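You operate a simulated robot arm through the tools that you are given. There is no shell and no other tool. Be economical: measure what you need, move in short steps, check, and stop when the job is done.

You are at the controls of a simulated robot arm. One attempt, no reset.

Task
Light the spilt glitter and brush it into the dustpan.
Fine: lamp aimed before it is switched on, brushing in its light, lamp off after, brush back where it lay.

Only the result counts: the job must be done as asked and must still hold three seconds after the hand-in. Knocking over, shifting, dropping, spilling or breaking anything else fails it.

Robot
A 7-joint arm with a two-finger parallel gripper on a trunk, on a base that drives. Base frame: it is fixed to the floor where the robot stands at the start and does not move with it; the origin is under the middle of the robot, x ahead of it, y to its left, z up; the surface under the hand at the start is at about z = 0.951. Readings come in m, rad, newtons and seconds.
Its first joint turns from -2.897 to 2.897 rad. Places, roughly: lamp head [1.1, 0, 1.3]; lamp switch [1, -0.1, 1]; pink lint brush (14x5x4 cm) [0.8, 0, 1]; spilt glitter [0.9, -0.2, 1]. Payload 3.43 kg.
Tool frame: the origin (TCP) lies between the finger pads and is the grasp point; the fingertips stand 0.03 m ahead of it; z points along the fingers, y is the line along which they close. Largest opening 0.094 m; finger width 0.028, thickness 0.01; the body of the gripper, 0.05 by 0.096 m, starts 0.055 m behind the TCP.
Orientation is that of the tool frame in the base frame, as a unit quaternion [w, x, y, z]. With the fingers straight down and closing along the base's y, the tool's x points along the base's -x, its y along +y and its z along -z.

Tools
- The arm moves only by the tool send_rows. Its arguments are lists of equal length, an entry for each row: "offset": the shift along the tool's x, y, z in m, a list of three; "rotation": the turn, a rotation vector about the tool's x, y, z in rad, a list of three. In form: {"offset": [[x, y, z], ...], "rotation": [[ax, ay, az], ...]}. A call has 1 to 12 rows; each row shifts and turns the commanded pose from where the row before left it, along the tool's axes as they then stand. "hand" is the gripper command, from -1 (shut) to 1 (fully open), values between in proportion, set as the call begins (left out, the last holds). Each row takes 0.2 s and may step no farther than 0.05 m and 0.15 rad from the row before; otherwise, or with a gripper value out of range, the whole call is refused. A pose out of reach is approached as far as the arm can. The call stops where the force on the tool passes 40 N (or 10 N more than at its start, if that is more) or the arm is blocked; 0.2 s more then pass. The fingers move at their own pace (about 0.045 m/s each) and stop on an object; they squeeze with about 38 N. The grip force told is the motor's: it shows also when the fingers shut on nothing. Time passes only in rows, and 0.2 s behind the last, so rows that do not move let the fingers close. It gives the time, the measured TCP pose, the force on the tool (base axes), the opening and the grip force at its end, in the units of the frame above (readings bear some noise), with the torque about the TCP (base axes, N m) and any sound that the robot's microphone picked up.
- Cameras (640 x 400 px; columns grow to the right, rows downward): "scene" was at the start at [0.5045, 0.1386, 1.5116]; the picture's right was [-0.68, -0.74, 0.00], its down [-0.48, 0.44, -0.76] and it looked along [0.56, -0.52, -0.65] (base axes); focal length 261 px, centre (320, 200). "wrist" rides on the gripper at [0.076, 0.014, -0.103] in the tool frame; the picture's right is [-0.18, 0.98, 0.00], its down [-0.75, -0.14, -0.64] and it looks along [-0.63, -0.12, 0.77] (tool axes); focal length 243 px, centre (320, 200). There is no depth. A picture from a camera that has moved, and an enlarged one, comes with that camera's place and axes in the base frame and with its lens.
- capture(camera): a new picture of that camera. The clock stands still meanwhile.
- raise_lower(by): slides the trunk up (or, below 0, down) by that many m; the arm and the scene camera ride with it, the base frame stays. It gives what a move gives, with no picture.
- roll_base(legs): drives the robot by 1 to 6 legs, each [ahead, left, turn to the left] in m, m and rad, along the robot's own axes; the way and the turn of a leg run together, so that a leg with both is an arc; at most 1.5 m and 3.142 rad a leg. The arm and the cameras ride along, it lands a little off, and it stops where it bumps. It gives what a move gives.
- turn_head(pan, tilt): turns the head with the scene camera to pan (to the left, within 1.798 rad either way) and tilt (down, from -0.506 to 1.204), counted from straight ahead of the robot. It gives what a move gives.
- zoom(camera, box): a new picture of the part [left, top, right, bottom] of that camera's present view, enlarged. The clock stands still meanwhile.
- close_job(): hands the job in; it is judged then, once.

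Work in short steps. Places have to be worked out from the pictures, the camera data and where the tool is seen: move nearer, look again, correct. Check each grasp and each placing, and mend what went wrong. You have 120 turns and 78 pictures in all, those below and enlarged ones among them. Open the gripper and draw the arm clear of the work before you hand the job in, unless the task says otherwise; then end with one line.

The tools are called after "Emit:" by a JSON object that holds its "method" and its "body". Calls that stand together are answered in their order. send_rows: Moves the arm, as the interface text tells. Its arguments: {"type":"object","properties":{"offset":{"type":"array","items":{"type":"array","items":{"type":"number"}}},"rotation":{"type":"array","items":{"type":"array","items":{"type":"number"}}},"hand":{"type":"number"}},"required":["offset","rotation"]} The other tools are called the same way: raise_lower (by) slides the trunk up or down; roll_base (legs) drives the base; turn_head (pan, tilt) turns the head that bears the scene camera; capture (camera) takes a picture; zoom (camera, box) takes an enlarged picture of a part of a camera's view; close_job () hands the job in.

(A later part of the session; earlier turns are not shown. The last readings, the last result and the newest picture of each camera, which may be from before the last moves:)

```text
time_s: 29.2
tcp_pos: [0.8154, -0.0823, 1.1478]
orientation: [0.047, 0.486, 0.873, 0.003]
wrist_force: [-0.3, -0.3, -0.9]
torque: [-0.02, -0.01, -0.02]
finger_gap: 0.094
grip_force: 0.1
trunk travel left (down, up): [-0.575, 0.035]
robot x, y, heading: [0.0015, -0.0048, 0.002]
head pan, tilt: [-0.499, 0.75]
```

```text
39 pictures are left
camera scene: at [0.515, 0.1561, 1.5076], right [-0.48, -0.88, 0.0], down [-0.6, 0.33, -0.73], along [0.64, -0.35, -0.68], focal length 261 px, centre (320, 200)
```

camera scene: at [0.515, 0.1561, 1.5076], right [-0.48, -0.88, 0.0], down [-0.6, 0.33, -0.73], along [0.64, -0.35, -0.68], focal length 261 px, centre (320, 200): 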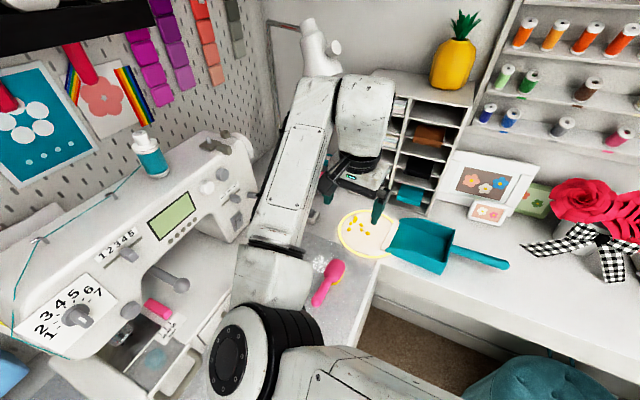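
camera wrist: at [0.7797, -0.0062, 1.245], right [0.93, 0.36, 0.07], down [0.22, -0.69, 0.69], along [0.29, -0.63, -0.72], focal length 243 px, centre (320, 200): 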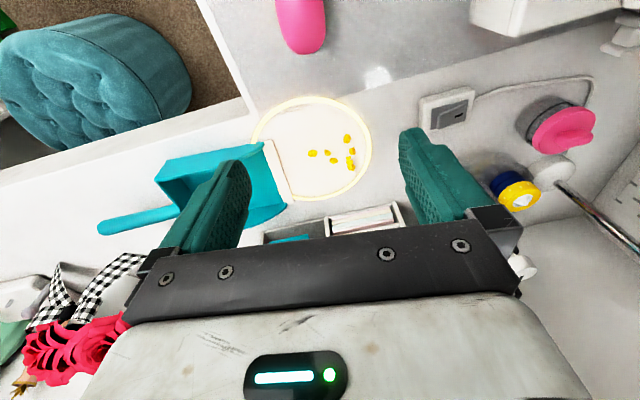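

Orientation held straight down. I'll go over the brush handle, about (0.757, 0.02), for a closer look.

Emit:
{"method": "send_rows", "body": {"offset": [[0.0407, 0, 0.0], [0.0407, 0, 0.0], [0.0407, 0, 0.0], [0, 0, 0.04]], "rotation": [[0, 0, 0], [0, 0, 0], [0, 0, 0], [0, 0, 0]]}}

Emit:
{"method": "capture", "body": {"camera": "wrist"}}

Emit:
{"method": "zoom", "body": {"camera": "scene", "box": [270, 220, 398, 300]}}

```text
time_s: 30.2
tcp_pos: [0.7556, 0.0202, 1.0978]
orientation: [0.047, 0.487, 0.872, 0.003]
wrist_force: [-0.6, -1.1, 0.1]
torque: [0.03, 0.0, -0.02]
finger_gap: 0.0941
grip_force: 0.1
trunk travel left (down, up): [-0.575, 0.035]
robot x, y, heading: [0.0001, 0.0004, -0.003]
head pan, tilt: [-0.499, 0.75]
```

```text
38 pictures are left
camera wrist: at [0.7186, 0.0974, 1.1944], right [0.93, 0.36, 0.07], down [0.22, -0.69, 0.69], along [0.29, -0.63, -0.72], focal length 243 px, centre (320, 200)
```

wrist: 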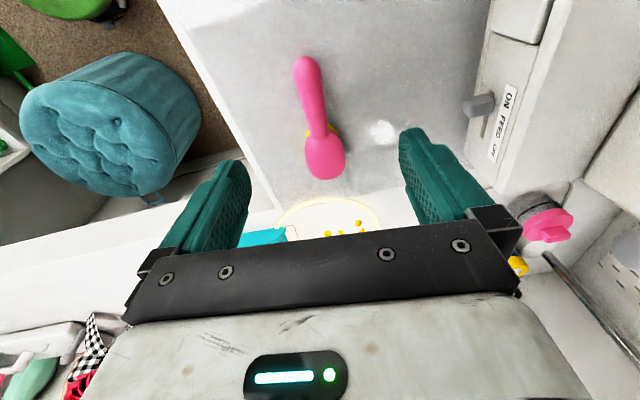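

```text
5.00 times, centred on (334, 260) of scene
camera zoom: at [0.5147, 0.1565, 1.5078], right [-0.48, -0.88, 0.0], down [-0.6, 0.33, -0.73], along [0.64, -0.35, -0.68], focal length 1305 px, centre (250, -100)
```

zoom: 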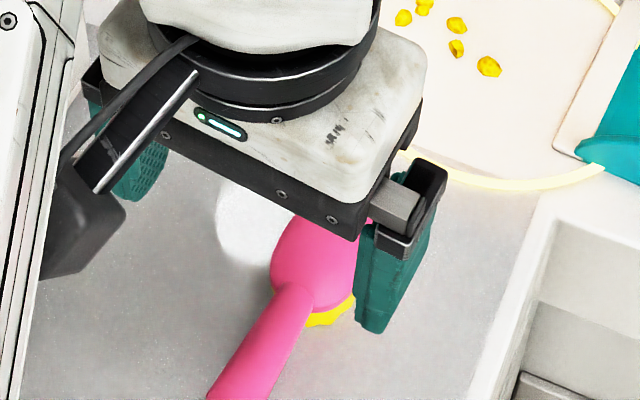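

Handle end ≈(0.741, 0.044, 0.972), neck ≈(0.768, 0.001), head tip ≈(0.798,-0.052); the handle is aligned with the gripper. I'll remove the small residual tilt and lower to z ≈ 0.986.

Emit:
{"method": "send_rows", "body": {"offset": [[0, 0, 0], [-0.002, 0, 0.03], [0, 0, 0.03], [0, 0, 0.03], [0, 0, 0.02]], "rotation": [[0.051, 0.0786, 0], [0, 0, 0], [0, 0, 0], [0, 0, 0], [0, 0, 0]]}}

Emit:
{"method": "capture", "body": {"camera": "wrist"}}

```text
time_s: 31.4
tcp_pos: [0.7586, 0.0163, 0.9884]
orientation: [0.0, 0.487, 0.874, 0.0]
wrist_force: [0.2, 0.6, -0.5]
torque: [0.0, -0.02, 0.03]
finger_gap: 0.0938
grip_force: 0.1
trunk travel left (down, up): [-0.575, 0.035]
robot x, y, heading: [-0.0005, 0.0001, -0.001]
head pan, tilt: [-0.499, 0.75]
```

```text
36 pictures are left
camera wrist: at [0.7313, 0.0893, 1.0918], right [0.93, 0.36, 0.0], down [0.27, -0.72, 0.64], along [0.23, -0.6, -0.77], focal length 243 px, centre (320, 200)
```

wrist: 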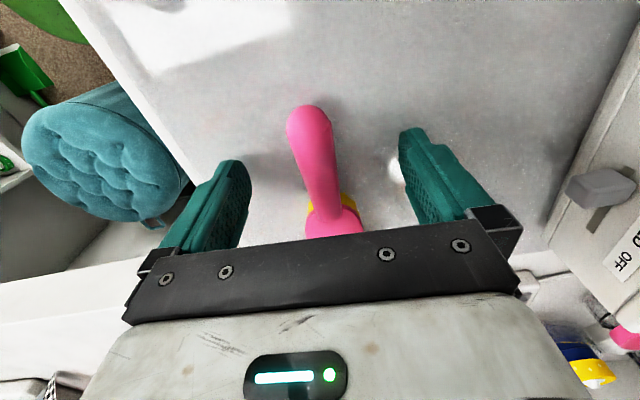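

The handle lies centred between the fingers. I'll lower 3 mm and close.

Emit:
{"method": "send_rows", "body": {"offset": [[0, 0, 0.003], [0, 0, 0], [0, 0, 0], [0, 0, 0], [0, 0, 0], [0, 0, 0]], "rotation": [[0, 0, 0], [0, 0, 0], [0, 0, 0], [0, 0, 0], [0, 0, 0], [0, 0, 0]], "hand": -1}}

Emit:
{"method": "capture", "body": {"camera": "wrist"}}

```text
time_s: 32.8
tcp_pos: [0.7604, 0.0162, 0.9863]
orientation: [0.0, 0.487, 0.873, 0.0]
wrist_force: [0.7, 0.3, -0.5]
torque: [-0.02, -0.02, 0.02]
finger_gap: 0.0207
grip_force: 37.7
trunk travel left (down, up): [-0.575, 0.035]
robot x, y, heading: [0.0005, 0.0029, -0.005]
head pan, tilt: [-0.499, 0.75]
```

```text
35 pictures are left
camera wrist: at [0.731, 0.0888, 1.0892], right [0.93, 0.36, 0.0], down [0.28, -0.72, 0.64], along [0.23, -0.6, -0.77], focal length 243 px, centre (320, 200)
```

wrist: 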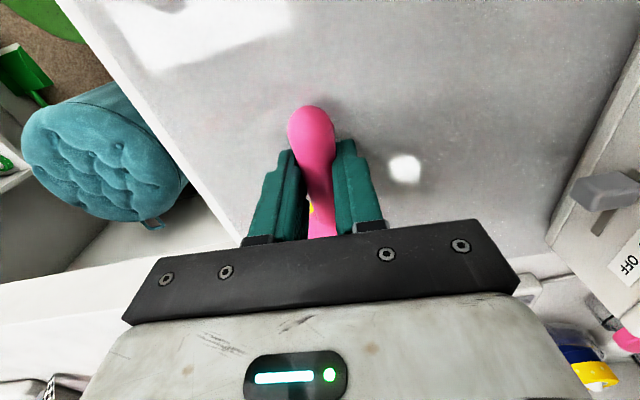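

The handle is gripped (gap 0.0207 m). I'll lift straight up 6 cm and check the brush from the scene camera, along with a close look at the pan's walls.

Emit:
{"method": "send_rows", "body": {"offset": [[0, 0, -0.03], [0, 0, -0.03], [0, 0, 0]], "rotation": [[0, 0, 0], [0, 0, 0], [0, 0, 0]]}}

Emit:
{"method": "zoom", "body": {"camera": "scene", "box": [290, 190, 482, 310]}}

```text
time_s: 33.6
tcp_pos: [0.7593, 0.0157, 1.0466]
orientation: [-0.001, 0.487, 0.873, 0.0]
wrist_force: [0.1, 0.1, -1.0]
torque: [0.07, -0.01, 0.01]
finger_gap: 0.0208
grip_force: 38.7
trunk travel left (down, up): [-0.575, 0.035]
robot x, y, heading: [0.0018, 0.0014, -0.005]
head pan, tilt: [-0.499, 0.75]
```

```text
3.33 times, centred on (386, 250) of scene
camera zoom: at [0.5149, 0.1563, 1.5077], right [-0.48, -0.88, 0.0], down [-0.6, 0.33, -0.73], along [0.64, -0.35, -0.68], focal length 870 px, centre (100, 33)
```

zoom: 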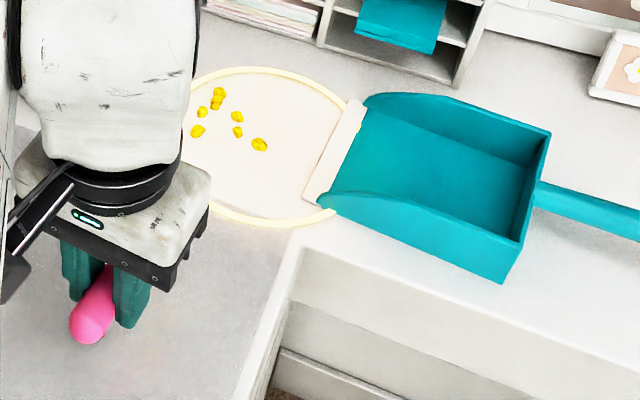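

Grip is good; the pan has a white lip strip with side walls rising toward the back. Plan: start behind the glitter with the head at about (0.935,-0.141), sweep along (-0.85,-0.53) while drifting about 3 cm along the handle direction, so that the fingers enter between the pan's walls. First I'll travel there at height.

Emit:
{"method": "send_rows", "body": {"offset": [[-0.0445, 0.0168, 0], [-0.0445, 0.0168, 0], [-0.0445, 0.0168, 0], [-0.0445, 0.0168, 0], [0, 0, 0.03]], "rotation": [[0, 0, 0], [0, 0, 0], [0, 0, 0], [0, 0, 0], [0, 0, 0]]}}

Emit:
{"method": "capture", "body": {"camera": "scene"}}

Emit:
{"method": "capture", "body": {"camera": "wrist"}}

```text
time_s: 34.8
tcp_pos: [0.9086, -0.0977, 1.0117]
orientation: [0.001, 0.487, 0.873, 0.001]
wrist_force: [-0.2, -0.3, -0.5]
torque: [0.04, 0.0, 0.01]
finger_gap: 0.0206
grip_force: 38.1
trunk travel left (down, up): [-0.575, 0.035]
robot x, y, heading: [0.001, -0.0005, 0.001]
head pan, tilt: [-0.499, 0.75]
```

```text
33 pictures are left
camera scene: at [0.515, 0.156, 1.5077], right [-0.48, -0.88, 0.0], down [-0.6, 0.33, -0.73], along [0.64, -0.35, -0.68], focal length 261 px, centre (320, 200)
```

scene: 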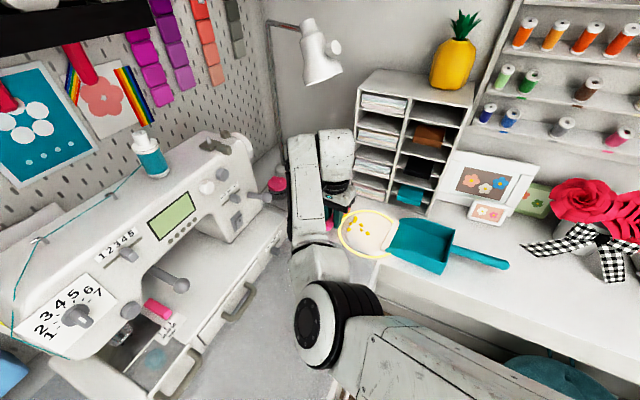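

```text
32 pictures are left
camera wrist: at [0.8818, -0.0253, 1.1144], right [0.93, 0.36, 0.0], down [0.28, -0.72, 0.64], along [0.23, -0.6, -0.77], focal length 243 px, centre (320, 200)
```

wrist: 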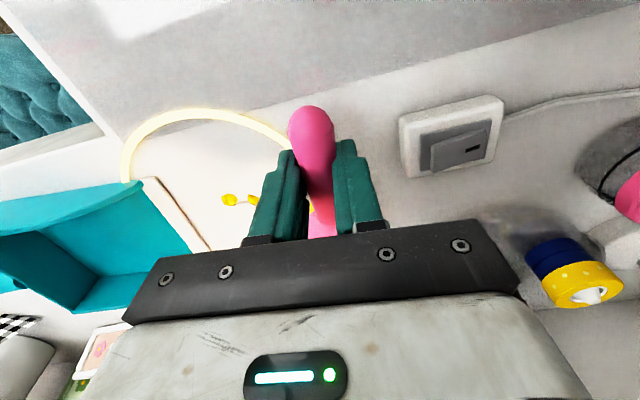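

I'll enlarge the scene around the brush head to see it against the glitter.

Emit:
{"method": "zoom", "body": {"camera": "scene", "box": [316, 170, 412, 260]}}

```text
4.44 times, centred on (364, 215) of scene
camera zoom: at [0.515, 0.156, 1.5077], right [-0.48, -0.88, 0.0], down [-0.6, 0.33, -0.73], along [0.64, -0.35, -0.68], focal length 1160 px, centre (124, 133)
```

zoom: 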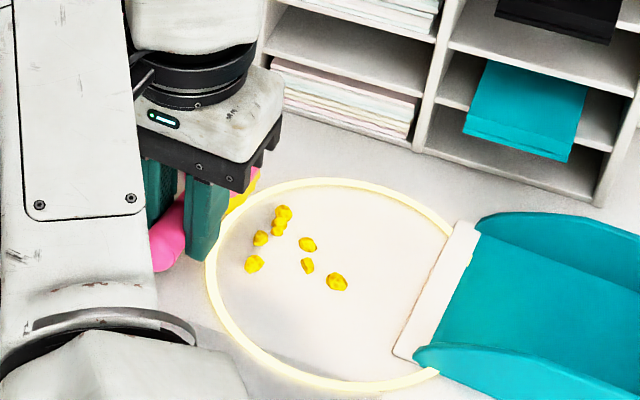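

The bristles are about 1 cm behind the rearmost glitter, as planned. I'll lower until just above the desk.

Emit:
{"method": "send_rows", "body": {"offset": [[0, 0, 0.02], [0, 0, 0.004]], "rotation": [[0, 0, 0], [0, 0, 0]]}}

Emit:
{"method": "zoom", "body": {"camera": "scene", "box": [316, 170, 412, 230]}}

```text
time_s: 35.4
tcp_pos: [0.9092, -0.0976, 0.9896]
orientation: [0.001, 0.487, 0.873, 0.0]
wrist_force: [0.0, 0.1, -0.3]
torque: [0.02, 0.03, -0.01]
finger_gap: 0.0206
grip_force: 38.0
trunk travel left (down, up): [-0.575, 0.035]
robot x, y, heading: [0.0006, -0.001, 0.0]
head pan, tilt: [-0.499, 0.75]
```

```text
6.67 times, centred on (364, 200) of scene
camera zoom: at [0.515, 0.1561, 1.5076], right [-0.48, -0.88, 0.0], down [-0.6, 0.33, -0.73], along [0.64, -0.35, -0.68], focal length 1740 px, centre (27, 200)
```

zoom: 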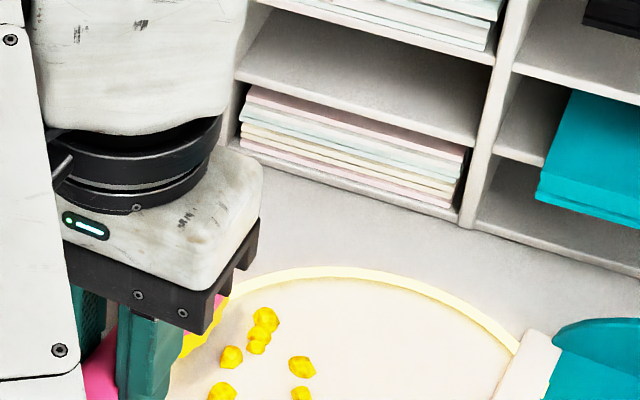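

No contact yet; I'll feel for the desk with two 2 mm steps.

Emit:
{"method": "send_rows", "body": {"offset": [[0, 0, 0.002], [0, 0, 0.002]], "rotation": [[0, 0, 0], [0, 0, 0]]}}

```text
time_s: 36.0
tcp_pos: [0.9084, -0.098, 0.9856]
orientation: [0.0, 0.487, 0.873, 0.0]
wrist_force: [-0.3, -0.5, -1.0]
torque: [-0.01, 0.04, 0.01]
finger_gap: 0.0205
grip_force: 38.2
trunk travel left (down, up): [-0.575, 0.035]
robot x, y, heading: [-0.0001, 0.0005, 0.0]
head pan, tilt: [-0.499, 0.75]
```

The desk is within a couple of millimetres. I'll begin the sweep slowly, drifting along the handle direction, and stop before the lip to look.

Emit:
{"method": "send_rows", "body": {"offset": [[-0.003, -0.012, 0], [-0.003, -0.012, 0], [-0.003, -0.012, 0], [-0.003, -0.012, 0], [-0.003, -0.012, 0]], "rotation": [[0, 0, 0], [0, 0, 0], [0, 0, 0], [0, 0, 0], [0, 0, 0]]}}

Emit:
{"method": "zoom", "body": {"camera": "scene", "box": [316, 180, 428, 280]}}

```text
time_s: 37.2
tcp_pos: [0.8638, -0.1413, 0.9876]
orientation: [0.0, 0.487, 0.874, 0.001]
wrist_force: [0.6, -0.1, -0.7]
torque: [0.0, -0.02, 0.02]
finger_gap: 0.0207
grip_force: 37.9
trunk travel left (down, up): [-0.575, 0.035]
robot x, y, heading: [-0.0008, 0.0005, -0.002]
head pan, tilt: [-0.499, 0.75]
```

```text
4.00 times, centred on (372, 230) of scene
camera zoom: at [0.515, 0.1563, 1.5077], right [-0.48, -0.88, 0.0], down [-0.6, 0.33, -0.73], along [0.64, -0.35, -0.68], focal length 1044 px, centre (112, 80)
```

zoom: 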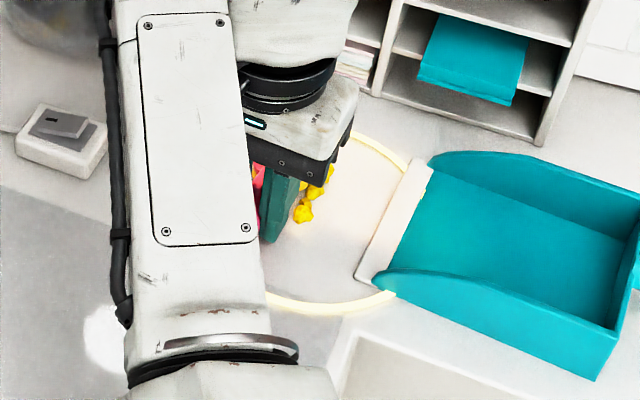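

The glitter gathers ahead of the bristles in the light. I'll continue up to just before the lip, with a bit more drift.

Emit:
{"method": "send_rows", "body": {"offset": [[-0.006, -0.012, 0], [-0.006, -0.012, 0], [-0.006, -0.012, 0]], "rotation": [[0, 0, 0], [0, 0, 0], [0, 0, 0]]}}

Emit:
{"method": "zoom", "body": {"camera": "scene", "box": [316, 180, 428, 280]}}

```text
time_s: 38.0
tcp_pos: [0.8441, -0.177, 0.9851]
orientation: [0.0, 0.486, 0.874, 0.001]
wrist_force: [-0.4, 0.3, -0.4]
torque: [0.02, -0.04, -0.01]
finger_gap: 0.0206
grip_force: 37.7
trunk travel left (down, up): [-0.575, 0.035]
robot x, y, heading: [0.0012, 0.0, 0.003]
head pan, tilt: [-0.499, 0.75]
```

```text
4.00 times, centred on (372, 230) of scene
camera zoom: at [0.5149, 0.1563, 1.5077], right [-0.48, -0.88, 0.0], down [-0.6, 0.33, -0.73], along [0.64, -0.35, -0.68], focal length 1044 px, centre (112, 80)
```

zoom: 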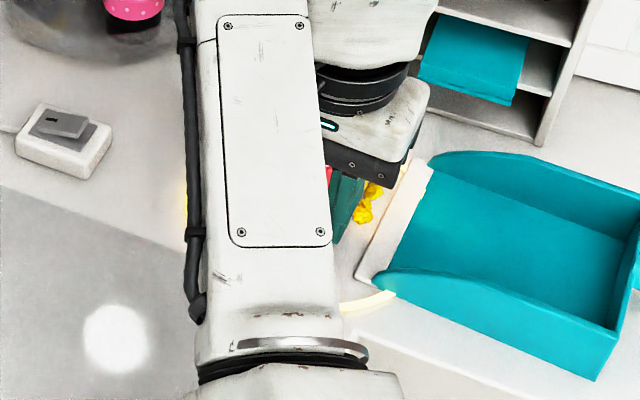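

The pieces are bunched at the lip edge. I'll rise about 5 mm to clear the lip and carry on over it.

Emit:
{"method": "send_rows", "body": {"offset": [[-0.001, -0.008, -0.002], [-0.001, -0.008, -0.002], [-0.001, -0.012, -0.001], [-0.001, -0.012, 0]], "rotation": [[0, 0, 0], [0, 0, 0], [0, 0, 0], [0, 0, 0]]}}

Emit:
{"method": "zoom", "body": {"camera": "scene", "box": [332, 180, 444, 280]}}

```text
time_s: 39.0
tcp_pos: [0.8119, -0.2024, 0.9932]
orientation: [0.0, 0.487, 0.874, 0.002]
wrist_force: [-0.3, -0.7, -0.6]
torque: [0.02, 0.0, -0.05]
finger_gap: 0.0205
grip_force: 38.5
trunk travel left (down, up): [-0.575, 0.035]
robot x, y, heading: [-0.0031, -0.0015, 0.002]
head pan, tilt: [-0.499, 0.75]
```

```text
4.00 times, centred on (388, 230) of scene
camera zoom: at [0.515, 0.1562, 1.5077], right [-0.48, -0.88, 0.0], down [-0.6, 0.33, -0.73], along [0.64, -0.35, -0.68], focal length 1044 px, centre (48, 80)
```

zoom: 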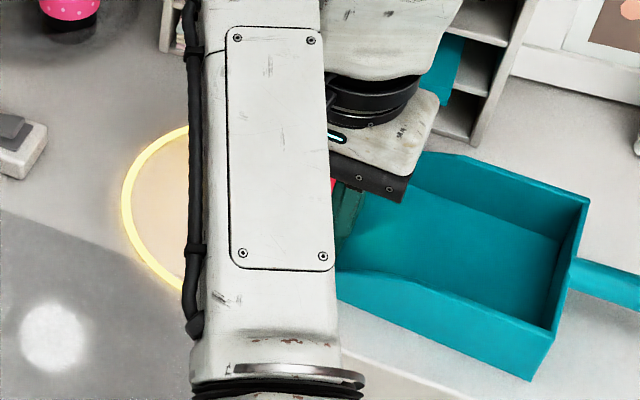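

No force on the tool and the pan is in place, but the glitter is hidden. I'll continue about 3 cm into the pan, still at 0.992.

Emit:
{"method": "send_rows", "body": {"offset": [[-0.0005, -0.012, 0], [-0.0005, -0.012, 0], [-0.0005, -0.01, 0]], "rotation": [[0, 0, 0], [0, 0, 0], [0, 0, 0]]}}

Emit:
{"method": "zoom", "body": {"camera": "scene", "box": [348, 180, 460, 280]}}

Emit:
{"method": "capture", "body": {"camera": "wrist"}}

```text
time_s: 39.8
tcp_pos: [0.7853, -0.2197, 0.9919]
orientation: [0.001, 0.486, 0.874, 0.001]
wrist_force: [3.9, 1.6, 11.1]
torque: [-0.86, -0.46, 0.4]
finger_gap: 0.0208
grip_force: 38.3
trunk travel left (down, up): [-0.575, 0.035]
robot x, y, heading: [-0.0001, 0.0006, 0.0]
head pan, tilt: [-0.499, 0.75]
```

```text
4.00 times, centred on (404, 230) of scene
camera zoom: at [0.5147, 0.1564, 1.5079], right [-0.48, -0.88, 0.0], down [-0.6, 0.33, -0.73], along [0.64, -0.35, -0.68], focal length 1044 px, centre (-16, 80)
```

zoom: 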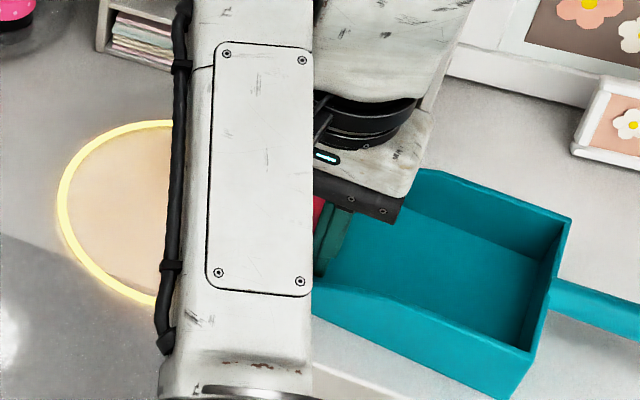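

```text
25 pictures are left
camera wrist: at [0.7566, -0.1475, 1.0946], right [0.93, 0.36, 0.0], down [0.27, -0.71, 0.64], along [0.23, -0.6, -0.77], focal length 243 px, centre (320, 200)
```

wrist: 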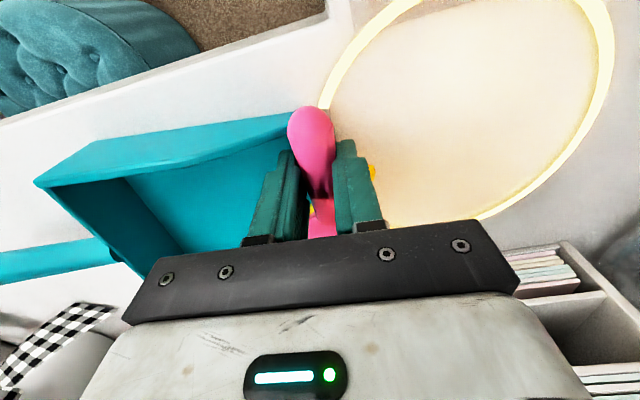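

A light upward push (11 N) suggests the head has met the pan, and one piece seems left at the lip. I'll lift straight up and move aside to look.

Emit:
{"method": "send_rows", "body": {"offset": [[0, 0, -0.02], [0, 0, -0.04], [0, 0.03, -0.03], [0, 0.05, 0], [0.02, 0.045, 0], [0.02, 0.045, 0]], "rotation": [[0, 0, 0], [0, 0, 0], [0, 0, 0], [0, 0, 0], [0, 0, 0], [0, 0, 0]]}}

Emit:
{"method": "zoom", "body": {"camera": "scene", "box": [348, 180, 476, 280]}}

```text
time_s: 41.2
tcp_pos: [0.9063, -0.0988, 1.0843]
orientation: [0.0, 0.488, 0.873, 0.001]
wrist_force: [0.5, 0.5, -0.7]
torque: [0.03, 0.04, -0.02]
finger_gap: 0.0209
grip_force: 38.4
trunk travel left (down, up): [-0.575, 0.035]
robot x, y, heading: [0.0013, 0.0025, 0.004]
head pan, tilt: [-0.499, 0.75]
```

```text
4.00 times, centred on (412, 230) of scene
camera zoom: at [0.5151, 0.1559, 1.5077], right [-0.48, -0.88, 0.0], down [-0.6, 0.33, -0.73], along [0.64, -0.35, -0.68], focal length 1044 px, centre (-48, 80)
```

zoom: 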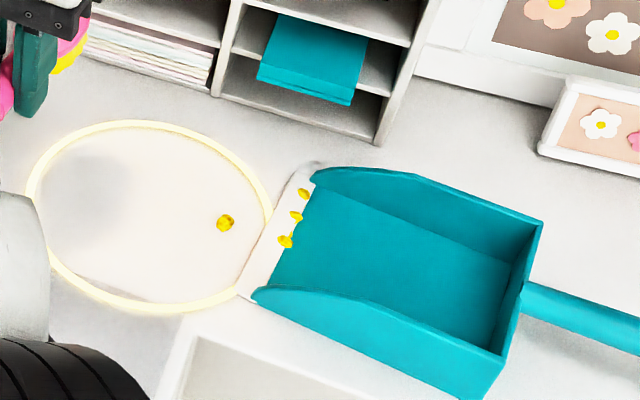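

The pan got dragged a few centimetres in the last push (bristles pressing on its floor), and pieces remain on the lip. I'll enlarge for detail before mending both.

Emit:
{"method": "zoom", "body": {"camera": "scene", "box": [380, 210, 444, 260]}}

Emit:
{"method": "capture", "body": {"camera": "scene"}}

```text
8.00 times, centred on (412, 235) of scene
camera zoom: at [0.5151, 0.1559, 1.5077], right [-0.48, -0.88, 0.0], down [-0.6, 0.33, -0.73], along [0.64, -0.35, -0.68], focal length 2089 px, centre (-416, -80)
```

zoom: 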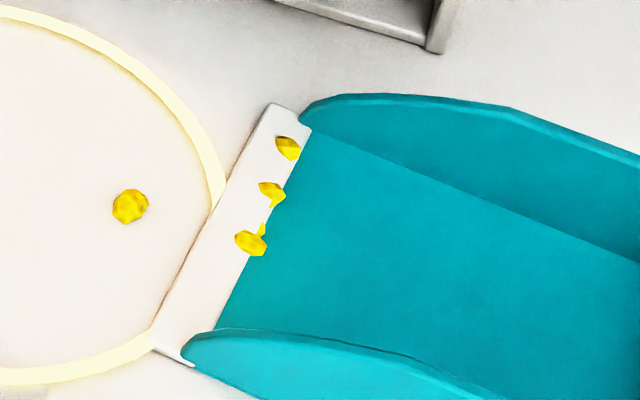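

```text
22 pictures are left
camera scene: at [0.5151, 0.1559, 1.5077], right [-0.48, -0.88, 0.0], down [-0.6, 0.33, -0.73], along [0.64, -0.35, -0.68], focal length 261 px, centre (320, 200)
```

scene: 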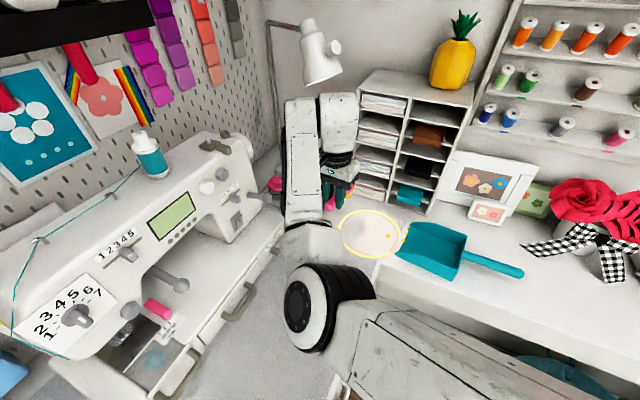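

The pieces look cut by the teal floor edge. I'll check them from the wrist camera's angle, too.

Emit:
{"method": "zoom", "body": {"camera": "wrist", "box": [110, 110, 270, 230]}}

```text
3.33 times, centred on (190, 170) of wrist
camera zoom: at [0.8795, -0.026, 1.1879], right [0.93, 0.36, 0.0], down [0.27, -0.72, 0.64], along [0.23, -0.6, -0.77], focal length 809 px, centre (753, 300)
```

zoom: 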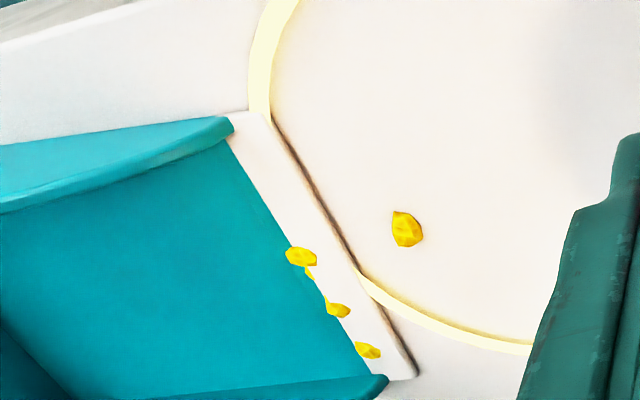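

Five pieces are visible; I'll set the brush down into the second-sweep start pose (behind the desk piece, slightly above the desk) and view the lip close up from there.

Emit:
{"method": "send_rows", "body": {"offset": [[-0.0194, -0.0395, 0], [-0.0194, -0.0395, 0], [0, 0, 0.042], [0, 0, 0.042]], "rotation": [[0, 0, 0], [0, 0, 0], [0, 0, 0], [0, 0, 0]]}}

Emit:
{"method": "zoom", "body": {"camera": "wrist", "box": [100, 90, 340, 240]}}

```text
time_s: 42.2
tcp_pos: [0.8623, -0.1716, 1.0019]
orientation: [0.001, 0.487, 0.874, 0.001]
wrist_force: [0.2, 0.3, -1.0]
torque: [0.02, -0.03, 0.0]
finger_gap: 0.0206
grip_force: 38.2
trunk travel left (down, up): [-0.575, 0.035]
robot x, y, heading: [-0.0015, -0.0022, -0.005]
head pan, tilt: [-0.499, 0.75]
```

```text
2.67 times, centred on (220, 165) of wrist
camera zoom: at [0.8342, -0.0996, 1.1042], right [0.93, 0.36, 0.0], down [0.27, -0.72, 0.64], along [0.23, -0.6, -0.77], focal length 647 px, centre (587, 293)
```

zoom: 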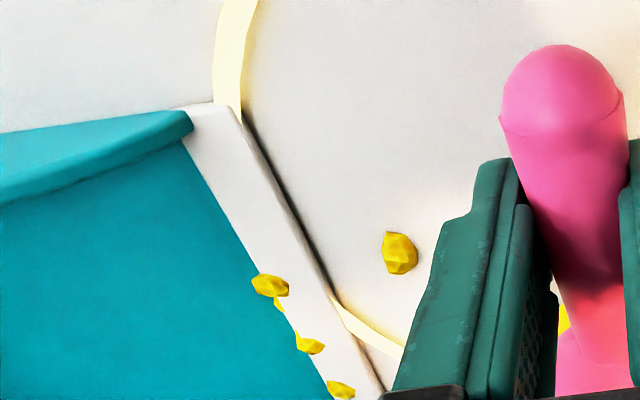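

The pieces on the lip sit about 4 mm higher than the one on the desk, so the lip is a low ramp and my bristles were riding slightly high. I'll lower here to feel the real desk height.

Emit:
{"method": "send_rows", "body": {"offset": [[0, 0, 0.011], [0, 0, 0.002], [0, 0, 0.0015]], "rotation": [[0, 0, 0], [0, 0, 0], [0, 0, 0]]}}

Emit:
{"method": "send_rows", "body": {"offset": [[0, 0, 0.001], [0, 0, 0]], "rotation": [[0, 0, 0], [0, 0, 0]]}}

Emit:
{"method": "send_rows", "body": {"offset": [[0, 0, 0.001], [0, 0, 0]], "rotation": [[0, 0, 0], [0, 0, 0]]}}

```text
time_s: 43.0
tcp_pos: [0.8621, -0.1707, 0.9854]
orientation: [0.0, 0.486, 0.874, 0.001]
wrist_force: [-0.1, 0.2, -1.1]
torque: [0.04, 0.04, 0.0]
finger_gap: 0.0206
grip_force: 37.9
trunk travel left (down, up): [-0.575, 0.035]
robot x, y, heading: [0.0014, -0.0034, 0.003]
head pan, tilt: [-0.499, 0.75]
```

```text
time_s: 43.6
tcp_pos: [0.8621, -0.1715, 0.9843]
orientation: [0.001, 0.488, 0.873, 0.001]
wrist_force: [1.4, 0.7, 5.2]
torque: [-0.03, -0.14, 0.03]
finger_gap: 0.0208
grip_force: 37.9
trunk travel left (down, up): [-0.575, 0.035]
robot x, y, heading: [0.0041, -0.0021, -0.003]
head pan, tilt: [-0.499, 0.75]
```

```text
time_s: 44.2
tcp_pos: [0.8601, -0.1723, 0.9848]
orientation: [0.002, 0.487, 0.873, 0.0]
wrist_force: [-2.3, 0.7, 16.5]
torque: [-0.4, -0.34, -0.02]
finger_gap: 0.0208
grip_force: 38.1
trunk travel left (down, up): [-0.575, 0.035]
robot x, y, heading: [-0.0015, 0.001, 0.0]
head pan, tilt: [-0.499, 0.75]
```

Desk contact is at a command about 3 mm lower than my first sweep, and the pan drag came from the head's tip meeting the far side wall: brush plus fingers fill the pan's inner width. So I'll lift and turn the brush about 75° so its head leads straight into the pan with the fingers trailing outside.

Emit:
{"method": "send_rows", "body": {"offset": [[0, 0, -0.03], [0, 0, -0.022], [-0.0238, 0.0347, 0], [0, 0, 0], [0, 0, 0], [0, 0, 0], [0, 0, 0], [0, 0, 0], [0, 0, 0], [0, 0, 0], [0, 0, 0], [0, 0, 0]], "rotation": [[0, 0, 0], [0, 0, 0], [0, 0, 0], [0, 0, 0.1454], [0, 0, 0.1454], [0, 0, 0.1454], [0, 0, 0.1454], [0, 0, 0.1454], [0, 0, 0.1454], [0, 0, 0.1454], [0, 0, 0.1454], [0, 0, 0.1454]]}}

Emit:
{"method": "capture", "body": {"camera": "scene"}}

```text
time_s: 46.8
tcp_pos: [0.9012, -0.173, 1.0351]
orientation: [0.0, 0.918, 0.396, -0.001]
wrist_force: [0.4, -0.1, -0.8]
torque: [-0.01, -0.04, 0.0]
finger_gap: 0.0204
grip_force: 37.9
trunk travel left (down, up): [-0.575, 0.035]
robot x, y, heading: [-0.002, 0.0014, -0.0]
head pan, tilt: [-0.499, 0.75]
```

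```text
19 pictures are left
camera scene: at [0.515, 0.1562, 1.5077], right [-0.48, -0.88, 0.0], down [-0.6, 0.33, -0.73], along [0.64, -0.35, -0.68], focal length 261 px, centre (320, 200)
```

scene: 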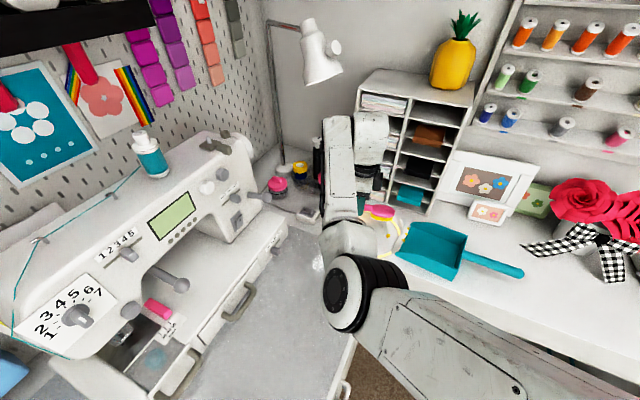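

The turn worked. I'll enlarge around the brush head and lip.

Emit:
{"method": "zoom", "body": {"camera": "scene", "box": [350, 190, 446, 265]}}

```text
5.33 times, centred on (398, 228) of scene
camera zoom: at [0.515, 0.1562, 1.5077], right [-0.48, -0.88, 0.0], down [-0.6, 0.33, -0.73], along [0.64, -0.35, -0.68], focal length 1392 px, centre (-96, 53)
```

zoom: 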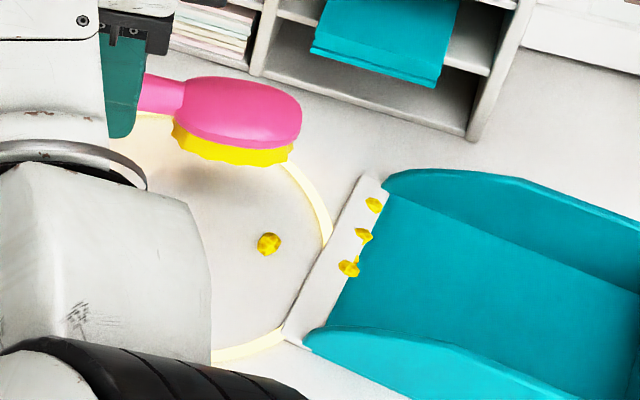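

Clear view now. I'll step back slightly, lower to 2 mm above the desk behind the stray piece, and sweep to the lip's edge.

Emit:
{"method": "send_rows", "body": {"offset": [[0.0196, -0.0047, 0], [0, 0, 0.025], [0, 0, 0.024], [-0.0119, -0.0019, 0], [-0.0119, -0.0019, 0], [-0.0119, -0.0019, 0], [-0.006, -0.001, 0]], "rotation": [[0, 0, 0], [0, 0, 0], [0, 0, 0], [0, 0, 0], [0, 0, 0], [0, 0, 0], [0, 0, 0]]}}

Emit:
{"method": "zoom", "body": {"camera": "scene", "box": [350, 190, 446, 265]}}

```text
time_s: 48.4
tcp_pos: [0.879, -0.1817, 0.9848]
orientation: [0.0, 0.918, 0.396, 0.001]
wrist_force: [-0.8, 0.2, -0.4]
torque: [0.03, -0.02, 0.03]
finger_gap: 0.0208
grip_force: 38.0
trunk travel left (down, up): [-0.575, 0.035]
robot x, y, heading: [-0.0029, -0.0005, -0.001]
head pan, tilt: [-0.499, 0.75]
```

```text
5.33 times, centred on (398, 228) of scene
camera zoom: at [0.515, 0.1562, 1.5077], right [-0.48, -0.88, 0.0], down [-0.6, 0.33, -0.73], along [0.64, -0.35, -0.68], focal length 1392 px, centre (-96, 53)
```

zoom: 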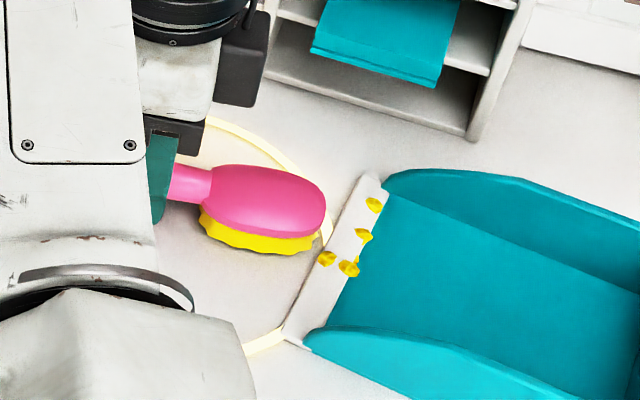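

The stray piece is now on the lip. I'll back a touch, shift toward the near side to catch it squarely, rise 3–4 mm, and push on into the pan.

Emit:
{"method": "send_rows", "body": {"offset": [[0.012, 0, -0.001], [0, -0.009, -0.002], [-0.012, -0.001, -0.0005], [-0.012, -0.001, -0.0005], [-0.012, -0.001, 0], [-0.012, -0.001, 0]], "rotation": [[0, 0, 0], [0, 0, 0], [0, 0, 0], [0, 0, 0], [0, 0, 0], [0, 0, 0]]}}

Emit:
{"method": "zoom", "body": {"camera": "scene", "box": [350, 190, 446, 265]}}

```text
time_s: 49.8
tcp_pos: [0.8454, -0.199, 0.9882]
orientation: [-0.001, 0.918, 0.397, 0.001]
wrist_force: [0.8, 0.0, -0.6]
torque: [0.05, -0.04, 0.01]
finger_gap: 0.0207
grip_force: 38.2
trunk travel left (down, up): [-0.575, 0.035]
robot x, y, heading: [-0.0002, -0.0009, -0.001]
head pan, tilt: [-0.499, 0.75]
```

```text
5.33 times, centred on (398, 228) of scene
camera zoom: at [0.515, 0.1562, 1.5077], right [-0.48, -0.88, 0.0], down [-0.6, 0.33, -0.73], along [0.64, -0.35, -0.68], focal length 1392 px, centre (-96, 53)
```

zoom: 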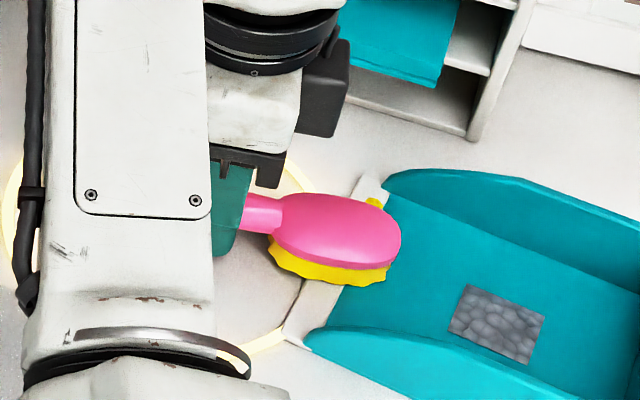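

A grey heap has appeared in the pan, and pieces have gone in; one remains at the far side of the lip. I'll push slightly further, then back out and look.

Emit:
{"method": "send_rows", "body": {"offset": [[-0.012, -0.002, -0.0005], [-0.01, -0.002, 0], [0, 0, -0.02], [0.04, 0, -0.01], [0.04, 0, 0]], "rotation": [[0, 0, 0], [0, 0, 0], [0, 0, 0], [0, 0, 0], [0, 0, 0]]}}

Emit:
{"method": "zoom", "body": {"camera": "scene", "box": [350, 190, 446, 265]}}

```text
time_s: 51.0
tcp_pos: [0.8838, -0.1538, 1.0203]
orientation: [0.001, 0.918, 0.396, 0.0]
wrist_force: [0.3, -0.4, -0.5]
torque: [0.01, 0.02, -0.03]
finger_gap: 0.0208
grip_force: 37.8
trunk travel left (down, up): [-0.575, 0.035]
robot x, y, heading: [-0.0044, 0.0005, -0.003]
head pan, tilt: [-0.499, 0.75]
```

```text
5.33 times, centred on (398, 228) of scene
camera zoom: at [0.515, 0.156, 1.5076], right [-0.48, -0.88, 0.0], down [-0.6, 0.33, -0.73], along [0.64, -0.35, -0.68], focal length 1392 px, centre (-96, 53)
```

zoom: 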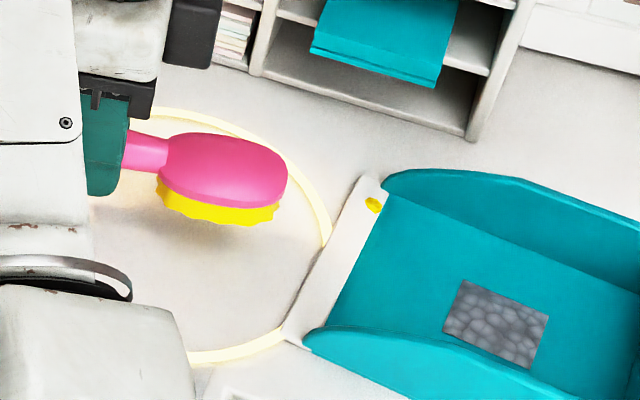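

Only one piece is left, at the far side of the lip (0.813,-0.284). I'll turn the brush the last 15° to face straight into the pan, line up about 7 mm clear of the far wall, and lower behind that piece.

Emit:
{"method": "send_rows", "body": {"offset": [[0, 0, 0], [0, 0, 0], [-0.0075, 0.0284, 0], [-0.0075, 0.0284, 0], [0, 0, 0.03]], "rotation": [[0, 0, 0.13], [0, 0, 0.13], [0, 0, 0], [0, 0, 0], [0, 0, 0]]}}

Emit:
{"method": "zoom", "body": {"camera": "scene", "box": [350, 190, 446, 265]}}

```text
time_s: 52.2
tcp_pos: [0.8986, -0.2105, 0.9898]
orientation: [-0.001, 0.962, 0.275, 0.001]
wrist_force: [0.7, -0.6, 0.1]
torque: [0.04, -0.04, 0.0]
finger_gap: 0.0206
grip_force: 38.4
trunk travel left (down, up): [-0.575, 0.035]
robot x, y, heading: [-0.001, 0.0015, 0.003]
head pan, tilt: [-0.499, 0.75]
```

```text
5.33 times, centred on (398, 228) of scene
camera zoom: at [0.5149, 0.1561, 1.5077], right [-0.48, -0.88, 0.0], down [-0.6, 0.33, -0.73], along [0.64, -0.35, -0.68], focal length 1392 px, centre (-96, 53)
```

zoom: 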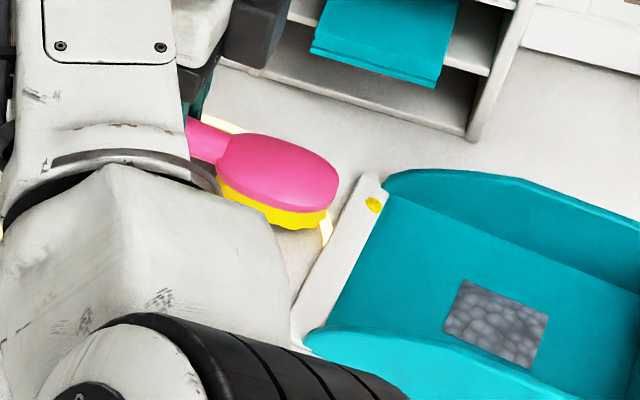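

The head points straight at the last piece. I'll push in slowly, about 5 cm.

Emit:
{"method": "send_rows", "body": {"offset": [[-0.012, 0, 0], [-0.012, 0, 0], [-0.012, 0, 0], [-0.012, 0, 0], [-0.01, 0, 0]], "rotation": [[0, 0, 0], [0, 0, 0], [0, 0, 0], [0, 0, 0], [0, 0, 0]]}}

Emit:
{"method": "zoom", "body": {"camera": "scene", "box": [350, 190, 446, 265]}}

```text
time_s: 53.4
tcp_pos: [0.8492, -0.241, 0.9902]
orientation: [0.0, 0.962, 0.274, 0.001]
wrist_force: [-0.2, -0.7, -0.5]
torque: [0.01, -0.03, -0.04]
finger_gap: 0.0209
grip_force: 37.7
trunk travel left (down, up): [-0.575, 0.035]
robot x, y, heading: [0.0007, -0.0015, -0.006]
head pan, tilt: [-0.499, 0.75]
```

```text
5.33 times, centred on (398, 228) of scene
camera zoom: at [0.515, 0.1562, 1.5077], right [-0.48, -0.88, 0.0], down [-0.6, 0.33, -0.73], along [0.64, -0.35, -0.68], focal length 1392 px, centre (-96, 53)
```

zoom: 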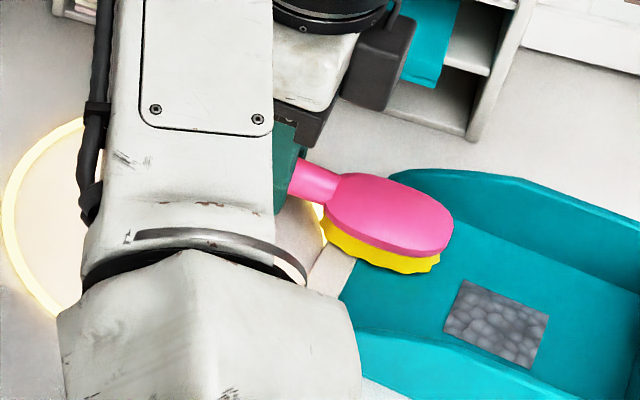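

No force, pan steady. I'll lift, back out, and check that nothing is left on the lip.

Emit:
{"method": "send_rows", "body": {"offset": [[0, 0, -0.03], [0.035, 0, -0.02], [0.035, -0.02, 0], [0, -0.04, 0]], "rotation": [[0, 0, 0], [0, 0, 0], [0, 0, -0.13], [0, 0, -0.13]]}}

Emit:
{"method": "zoom", "body": {"camera": "scene", "box": [340, 190, 468, 290]}}

```text
time_s: 54.4
tcp_pos: [0.8764, -0.1581, 1.0412]
orientation: [0.001, 0.918, 0.397, 0.001]
wrist_force: [0.1, -0.8, -0.8]
torque: [-0.01, -0.01, -0.01]
finger_gap: 0.0204
grip_force: 37.8
trunk travel left (down, up): [-0.575, 0.035]
robot x, y, heading: [-0.0015, -0.001, -0.002]
head pan, tilt: [-0.499, 0.75]
```

```text
4.00 times, centred on (404, 240) of scene
camera zoom: at [0.5152, 0.1558, 1.5077], right [-0.48, -0.88, 0.0], down [-0.6, 0.33, -0.73], along [0.64, -0.35, -0.68], focal length 1044 px, centre (-16, 40)
```

zoom: 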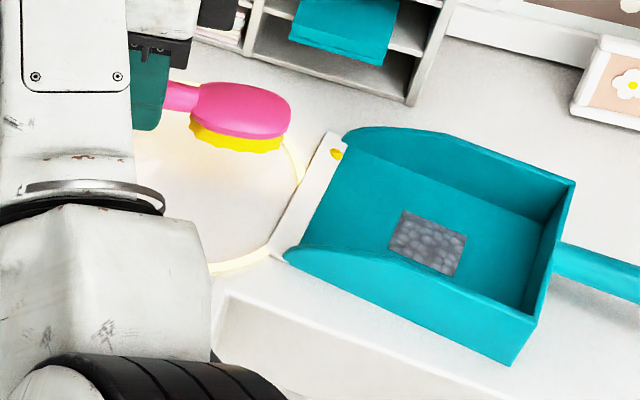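

The piece didn't move; the bristles passed beside it or just over it. I'll repeat with the brush 9 mm nearer the far wall and 1 mm lower, advancing only until the tip is about 2 cm past the piece.

Emit:
{"method": "send_rows", "body": {"offset": [[0, 0, 0], [0, 0, 0], [-0.009, 0.0321, 0], [-0.009, 0.0321, 0], [0, 0, 0.03], [0, 0, 0.021], [-0.009, 0, 0], [-0.009, 0, 0]], "rotation": [[0, 0, 0.13], [0, 0, 0.13], [0, 0, 0], [0, 0, 0], [0, 0, 0], [0, 0, 0], [0, 0, 0], [0, 0, 0]]}}

Emit:
{"method": "zoom", "body": {"camera": "scene", "box": [380, 200, 444, 250]}}

```text
time_s: 56.2
tcp_pos: [0.8746, -0.2293, 0.988]
orientation: [0.0, 0.962, 0.275, 0.0]
wrist_force: [-0.6, 0.5, -0.3]
torque: [0.02, 0.03, 0.04]
finger_gap: 0.0208
grip_force: 38.6
trunk travel left (down, up): [-0.575, 0.035]
robot x, y, heading: [0.0031, -0.0012, 0.002]
head pan, tilt: [-0.499, 0.75]
```

```text
8.00 times, centred on (412, 225) of scene
camera zoom: at [0.515, 0.1562, 1.5077], right [-0.48, -0.88, 0.0], down [-0.6, 0.33, -0.73], along [0.64, -0.35, -0.68], focal length 2089 px, centre (-416, 0)
```

zoom: 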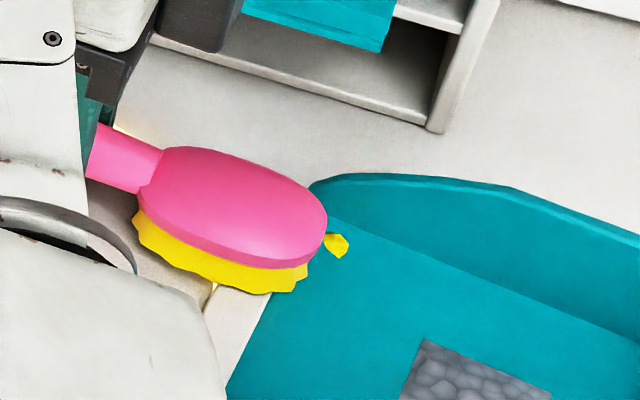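

Now the tip pushes the piece onto the pan floor. A few more short steps.

Emit:
{"method": "send_rows", "body": {"offset": [[-0.009, -0.001, 0], [-0.009, -0.002, 0], [-0.009, -0.002, -0.0005], [-0.009, -0.002, -0.0005]], "rotation": [[0, 0, 0], [0, 0, 0], [0, 0, 0], [0, 0, 0]]}}

Emit:
{"method": "zoom", "body": {"camera": "scene", "box": [380, 200, 476, 275]}}

```text
time_s: 57.2
tcp_pos: [0.8409, -0.2443, 0.989]
orientation: [0.001, 0.961, 0.275, 0.001]
wrist_force: [-0.6, -0.8, -0.1]
torque: [-0.03, -0.05, 0.01]
finger_gap: 0.021
grip_force: 38.5
trunk travel left (down, up): [-0.575, 0.035]
robot x, y, heading: [-0.0023, 0.0002, 0.001]
head pan, tilt: [-0.499, 0.75]
```

```text
5.33 times, centred on (428, 238) of scene
camera zoom: at [0.515, 0.1562, 1.5077], right [-0.48, -0.88, 0.0], down [-0.6, 0.33, -0.73], along [0.64, -0.35, -0.68], focal length 1392 px, centre (-256, 0)
```

zoom: 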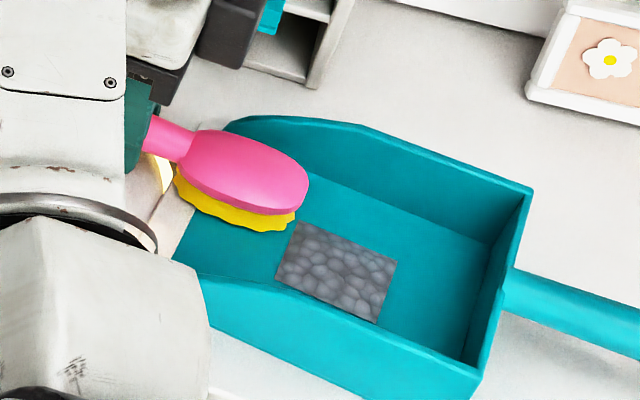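

The last piece is in. I'll lift out, back off, and turn the brush back to its original yaw.

Emit:
{"method": "send_rows", "body": {"offset": [[0, 0, -0.03], [0.035, 0, -0.025], [0.03, -0.02, 0], [0, -0.04, 0]], "rotation": [[0, 0, 0], [0, 0, 0], [0, 0, 0], [0, 0, 0]]}}

Emit:
{"method": "send_rows", "body": {"offset": [[0, 0, 0], [0, 0, 0], [0, 0, 0], [0, 0, 0], [0, 0, 0], [0, 0, 0], [0, 0, 0], [0, 0, 0], [0, 0, 0], [0, 0, 0], [0, 0, 0]], "rotation": [[0, 0, -0.1426], [0, 0, -0.1426], [0, 0, -0.1426], [0, 0, -0.1426], [0, 0, -0.1426], [0, 0, -0.1426], [0, 0, -0.1426], [0, 0, -0.1426], [0, 0, -0.1426], [0, 0, -0.1426], [0, 0, -0.143]]}}

Emit:
{"method": "zoom", "body": {"camera": "scene", "box": [330, 190, 490, 290]}}

```text
time_s: 58.2
tcp_pos: [0.8668, -0.1577, 1.0448]
orientation: [0.0, 0.962, 0.274, 0.001]
wrist_force: [0.4, -0.6, -1.0]
torque: [-0.01, -0.03, -0.02]
finger_gap: 0.0208
grip_force: 38.6
trunk travel left (down, up): [-0.575, 0.035]
robot x, y, heading: [0.0018, 0.0, 0.002]
head pan, tilt: [-0.499, 0.75]
```

```text
time_s: 60.6
tcp_pos: [0.8663, -0.1576, 1.0448]
orientation: [-0.001, 0.486, 0.874, 0.0]
wrist_force: [0.4, 0.2, -1.2]
torque: [0.05, 0.03, -0.01]
finger_gap: 0.0209
grip_force: 37.7
trunk travel left (down, up): [-0.575, 0.035]
robot x, y, heading: [-0.0032, 0.002, -0.003]
head pan, tilt: [-0.499, 0.75]
```

```text
4.00 times, centred on (410, 240) of scene
camera zoom: at [0.515, 0.1562, 1.5077], right [-0.48, -0.88, 0.0], down [-0.6, 0.33, -0.73], along [0.64, -0.35, -0.68], focal length 1044 px, centre (-40, 40)
```

zoom: 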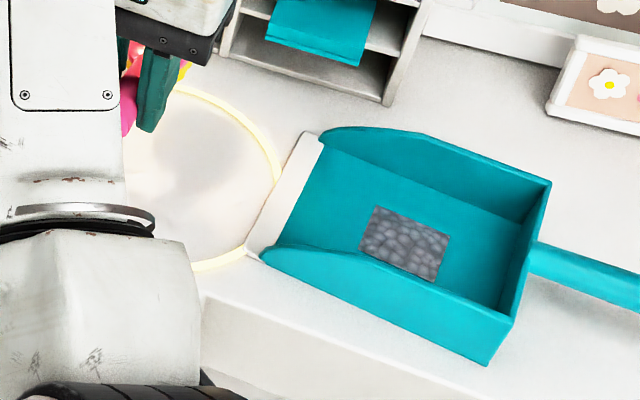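

The lip and lit desk are clean and the heap is in the pan. Now I'll carry the brush back to where it lay, TCP (0.759, 0.016).

Emit:
{"method": "send_rows", "body": {"offset": [[0.0408, 0, 0], [0.0408, 0, 0], [0.0408, 0, 0], [0.0408, 0, 0], [0.0408, 0, 0], [0, 0, 0.03], [0, 0, 0.024]], "rotation": [[0, 0, 0], [0, 0, 0], [0, 0, 0], [0, 0, 0], [0, 0, 0], [0, 0, 0], [0, 0, 0]]}}

```text
time_s: 62.2
tcp_pos: [0.7573, 0.016, 0.9894]
orientation: [0.0, 0.486, 0.874, 0.0]
wrist_force: [0.3, -0.9, -0.2]
torque: [-0.01, 0.02, 0.01]
finger_gap: 0.0205
grip_force: 38.0
trunk travel left (down, up): [-0.575, 0.035]
robot x, y, heading: [0.0018, 0.002, -0.004]
head pan, tilt: [-0.499, 0.75]
```

Right over its spot and about 4 mm up. I'll lower until light contact.

Emit:
{"method": "send_rows", "body": {"offset": [[-0.0005, 0.001, 0.002], [0, 0, 0.0015], [0, 0, 0]], "rotation": [[0, 0, 0], [0, 0, 0], [0, 0, 0]]}}

```text
time_s: 63.0
tcp_pos: [0.7581, 0.0165, 0.9882]
orientation: [-0.001, 0.487, 0.874, 0.0]
wrist_force: [-0.3, 1.4, -0.9]
torque: [0.02, 0.07, 0.03]
finger_gap: 0.0205
grip_force: 38.0
trunk travel left (down, up): [-0.575, 0.035]
robot x, y, heading: [-0.0015, 0.0013, 0.001]
head pan, tilt: [-0.499, 0.75]
```

Emit:
{"method": "send_rows", "body": {"offset": [[0, 0, 0.0015], [0, 0, 0]], "rotation": [[0, 0, 0], [0, 0, 0]]}}

```text
time_s: 63.6
tcp_pos: [0.7588, 0.0144, 0.9853]
orientation: [0.0, 0.486, 0.874, 0.0]
wrist_force: [0.0, 0.2, 0.8]
torque: [0.0, -0.02, 0.01]
finger_gap: 0.0204
grip_force: 38.1
trunk travel left (down, up): [-0.575, 0.035]
robot x, y, heading: [0.0, -0.0018, 0.001]
head pan, tilt: [-0.499, 0.75]
```

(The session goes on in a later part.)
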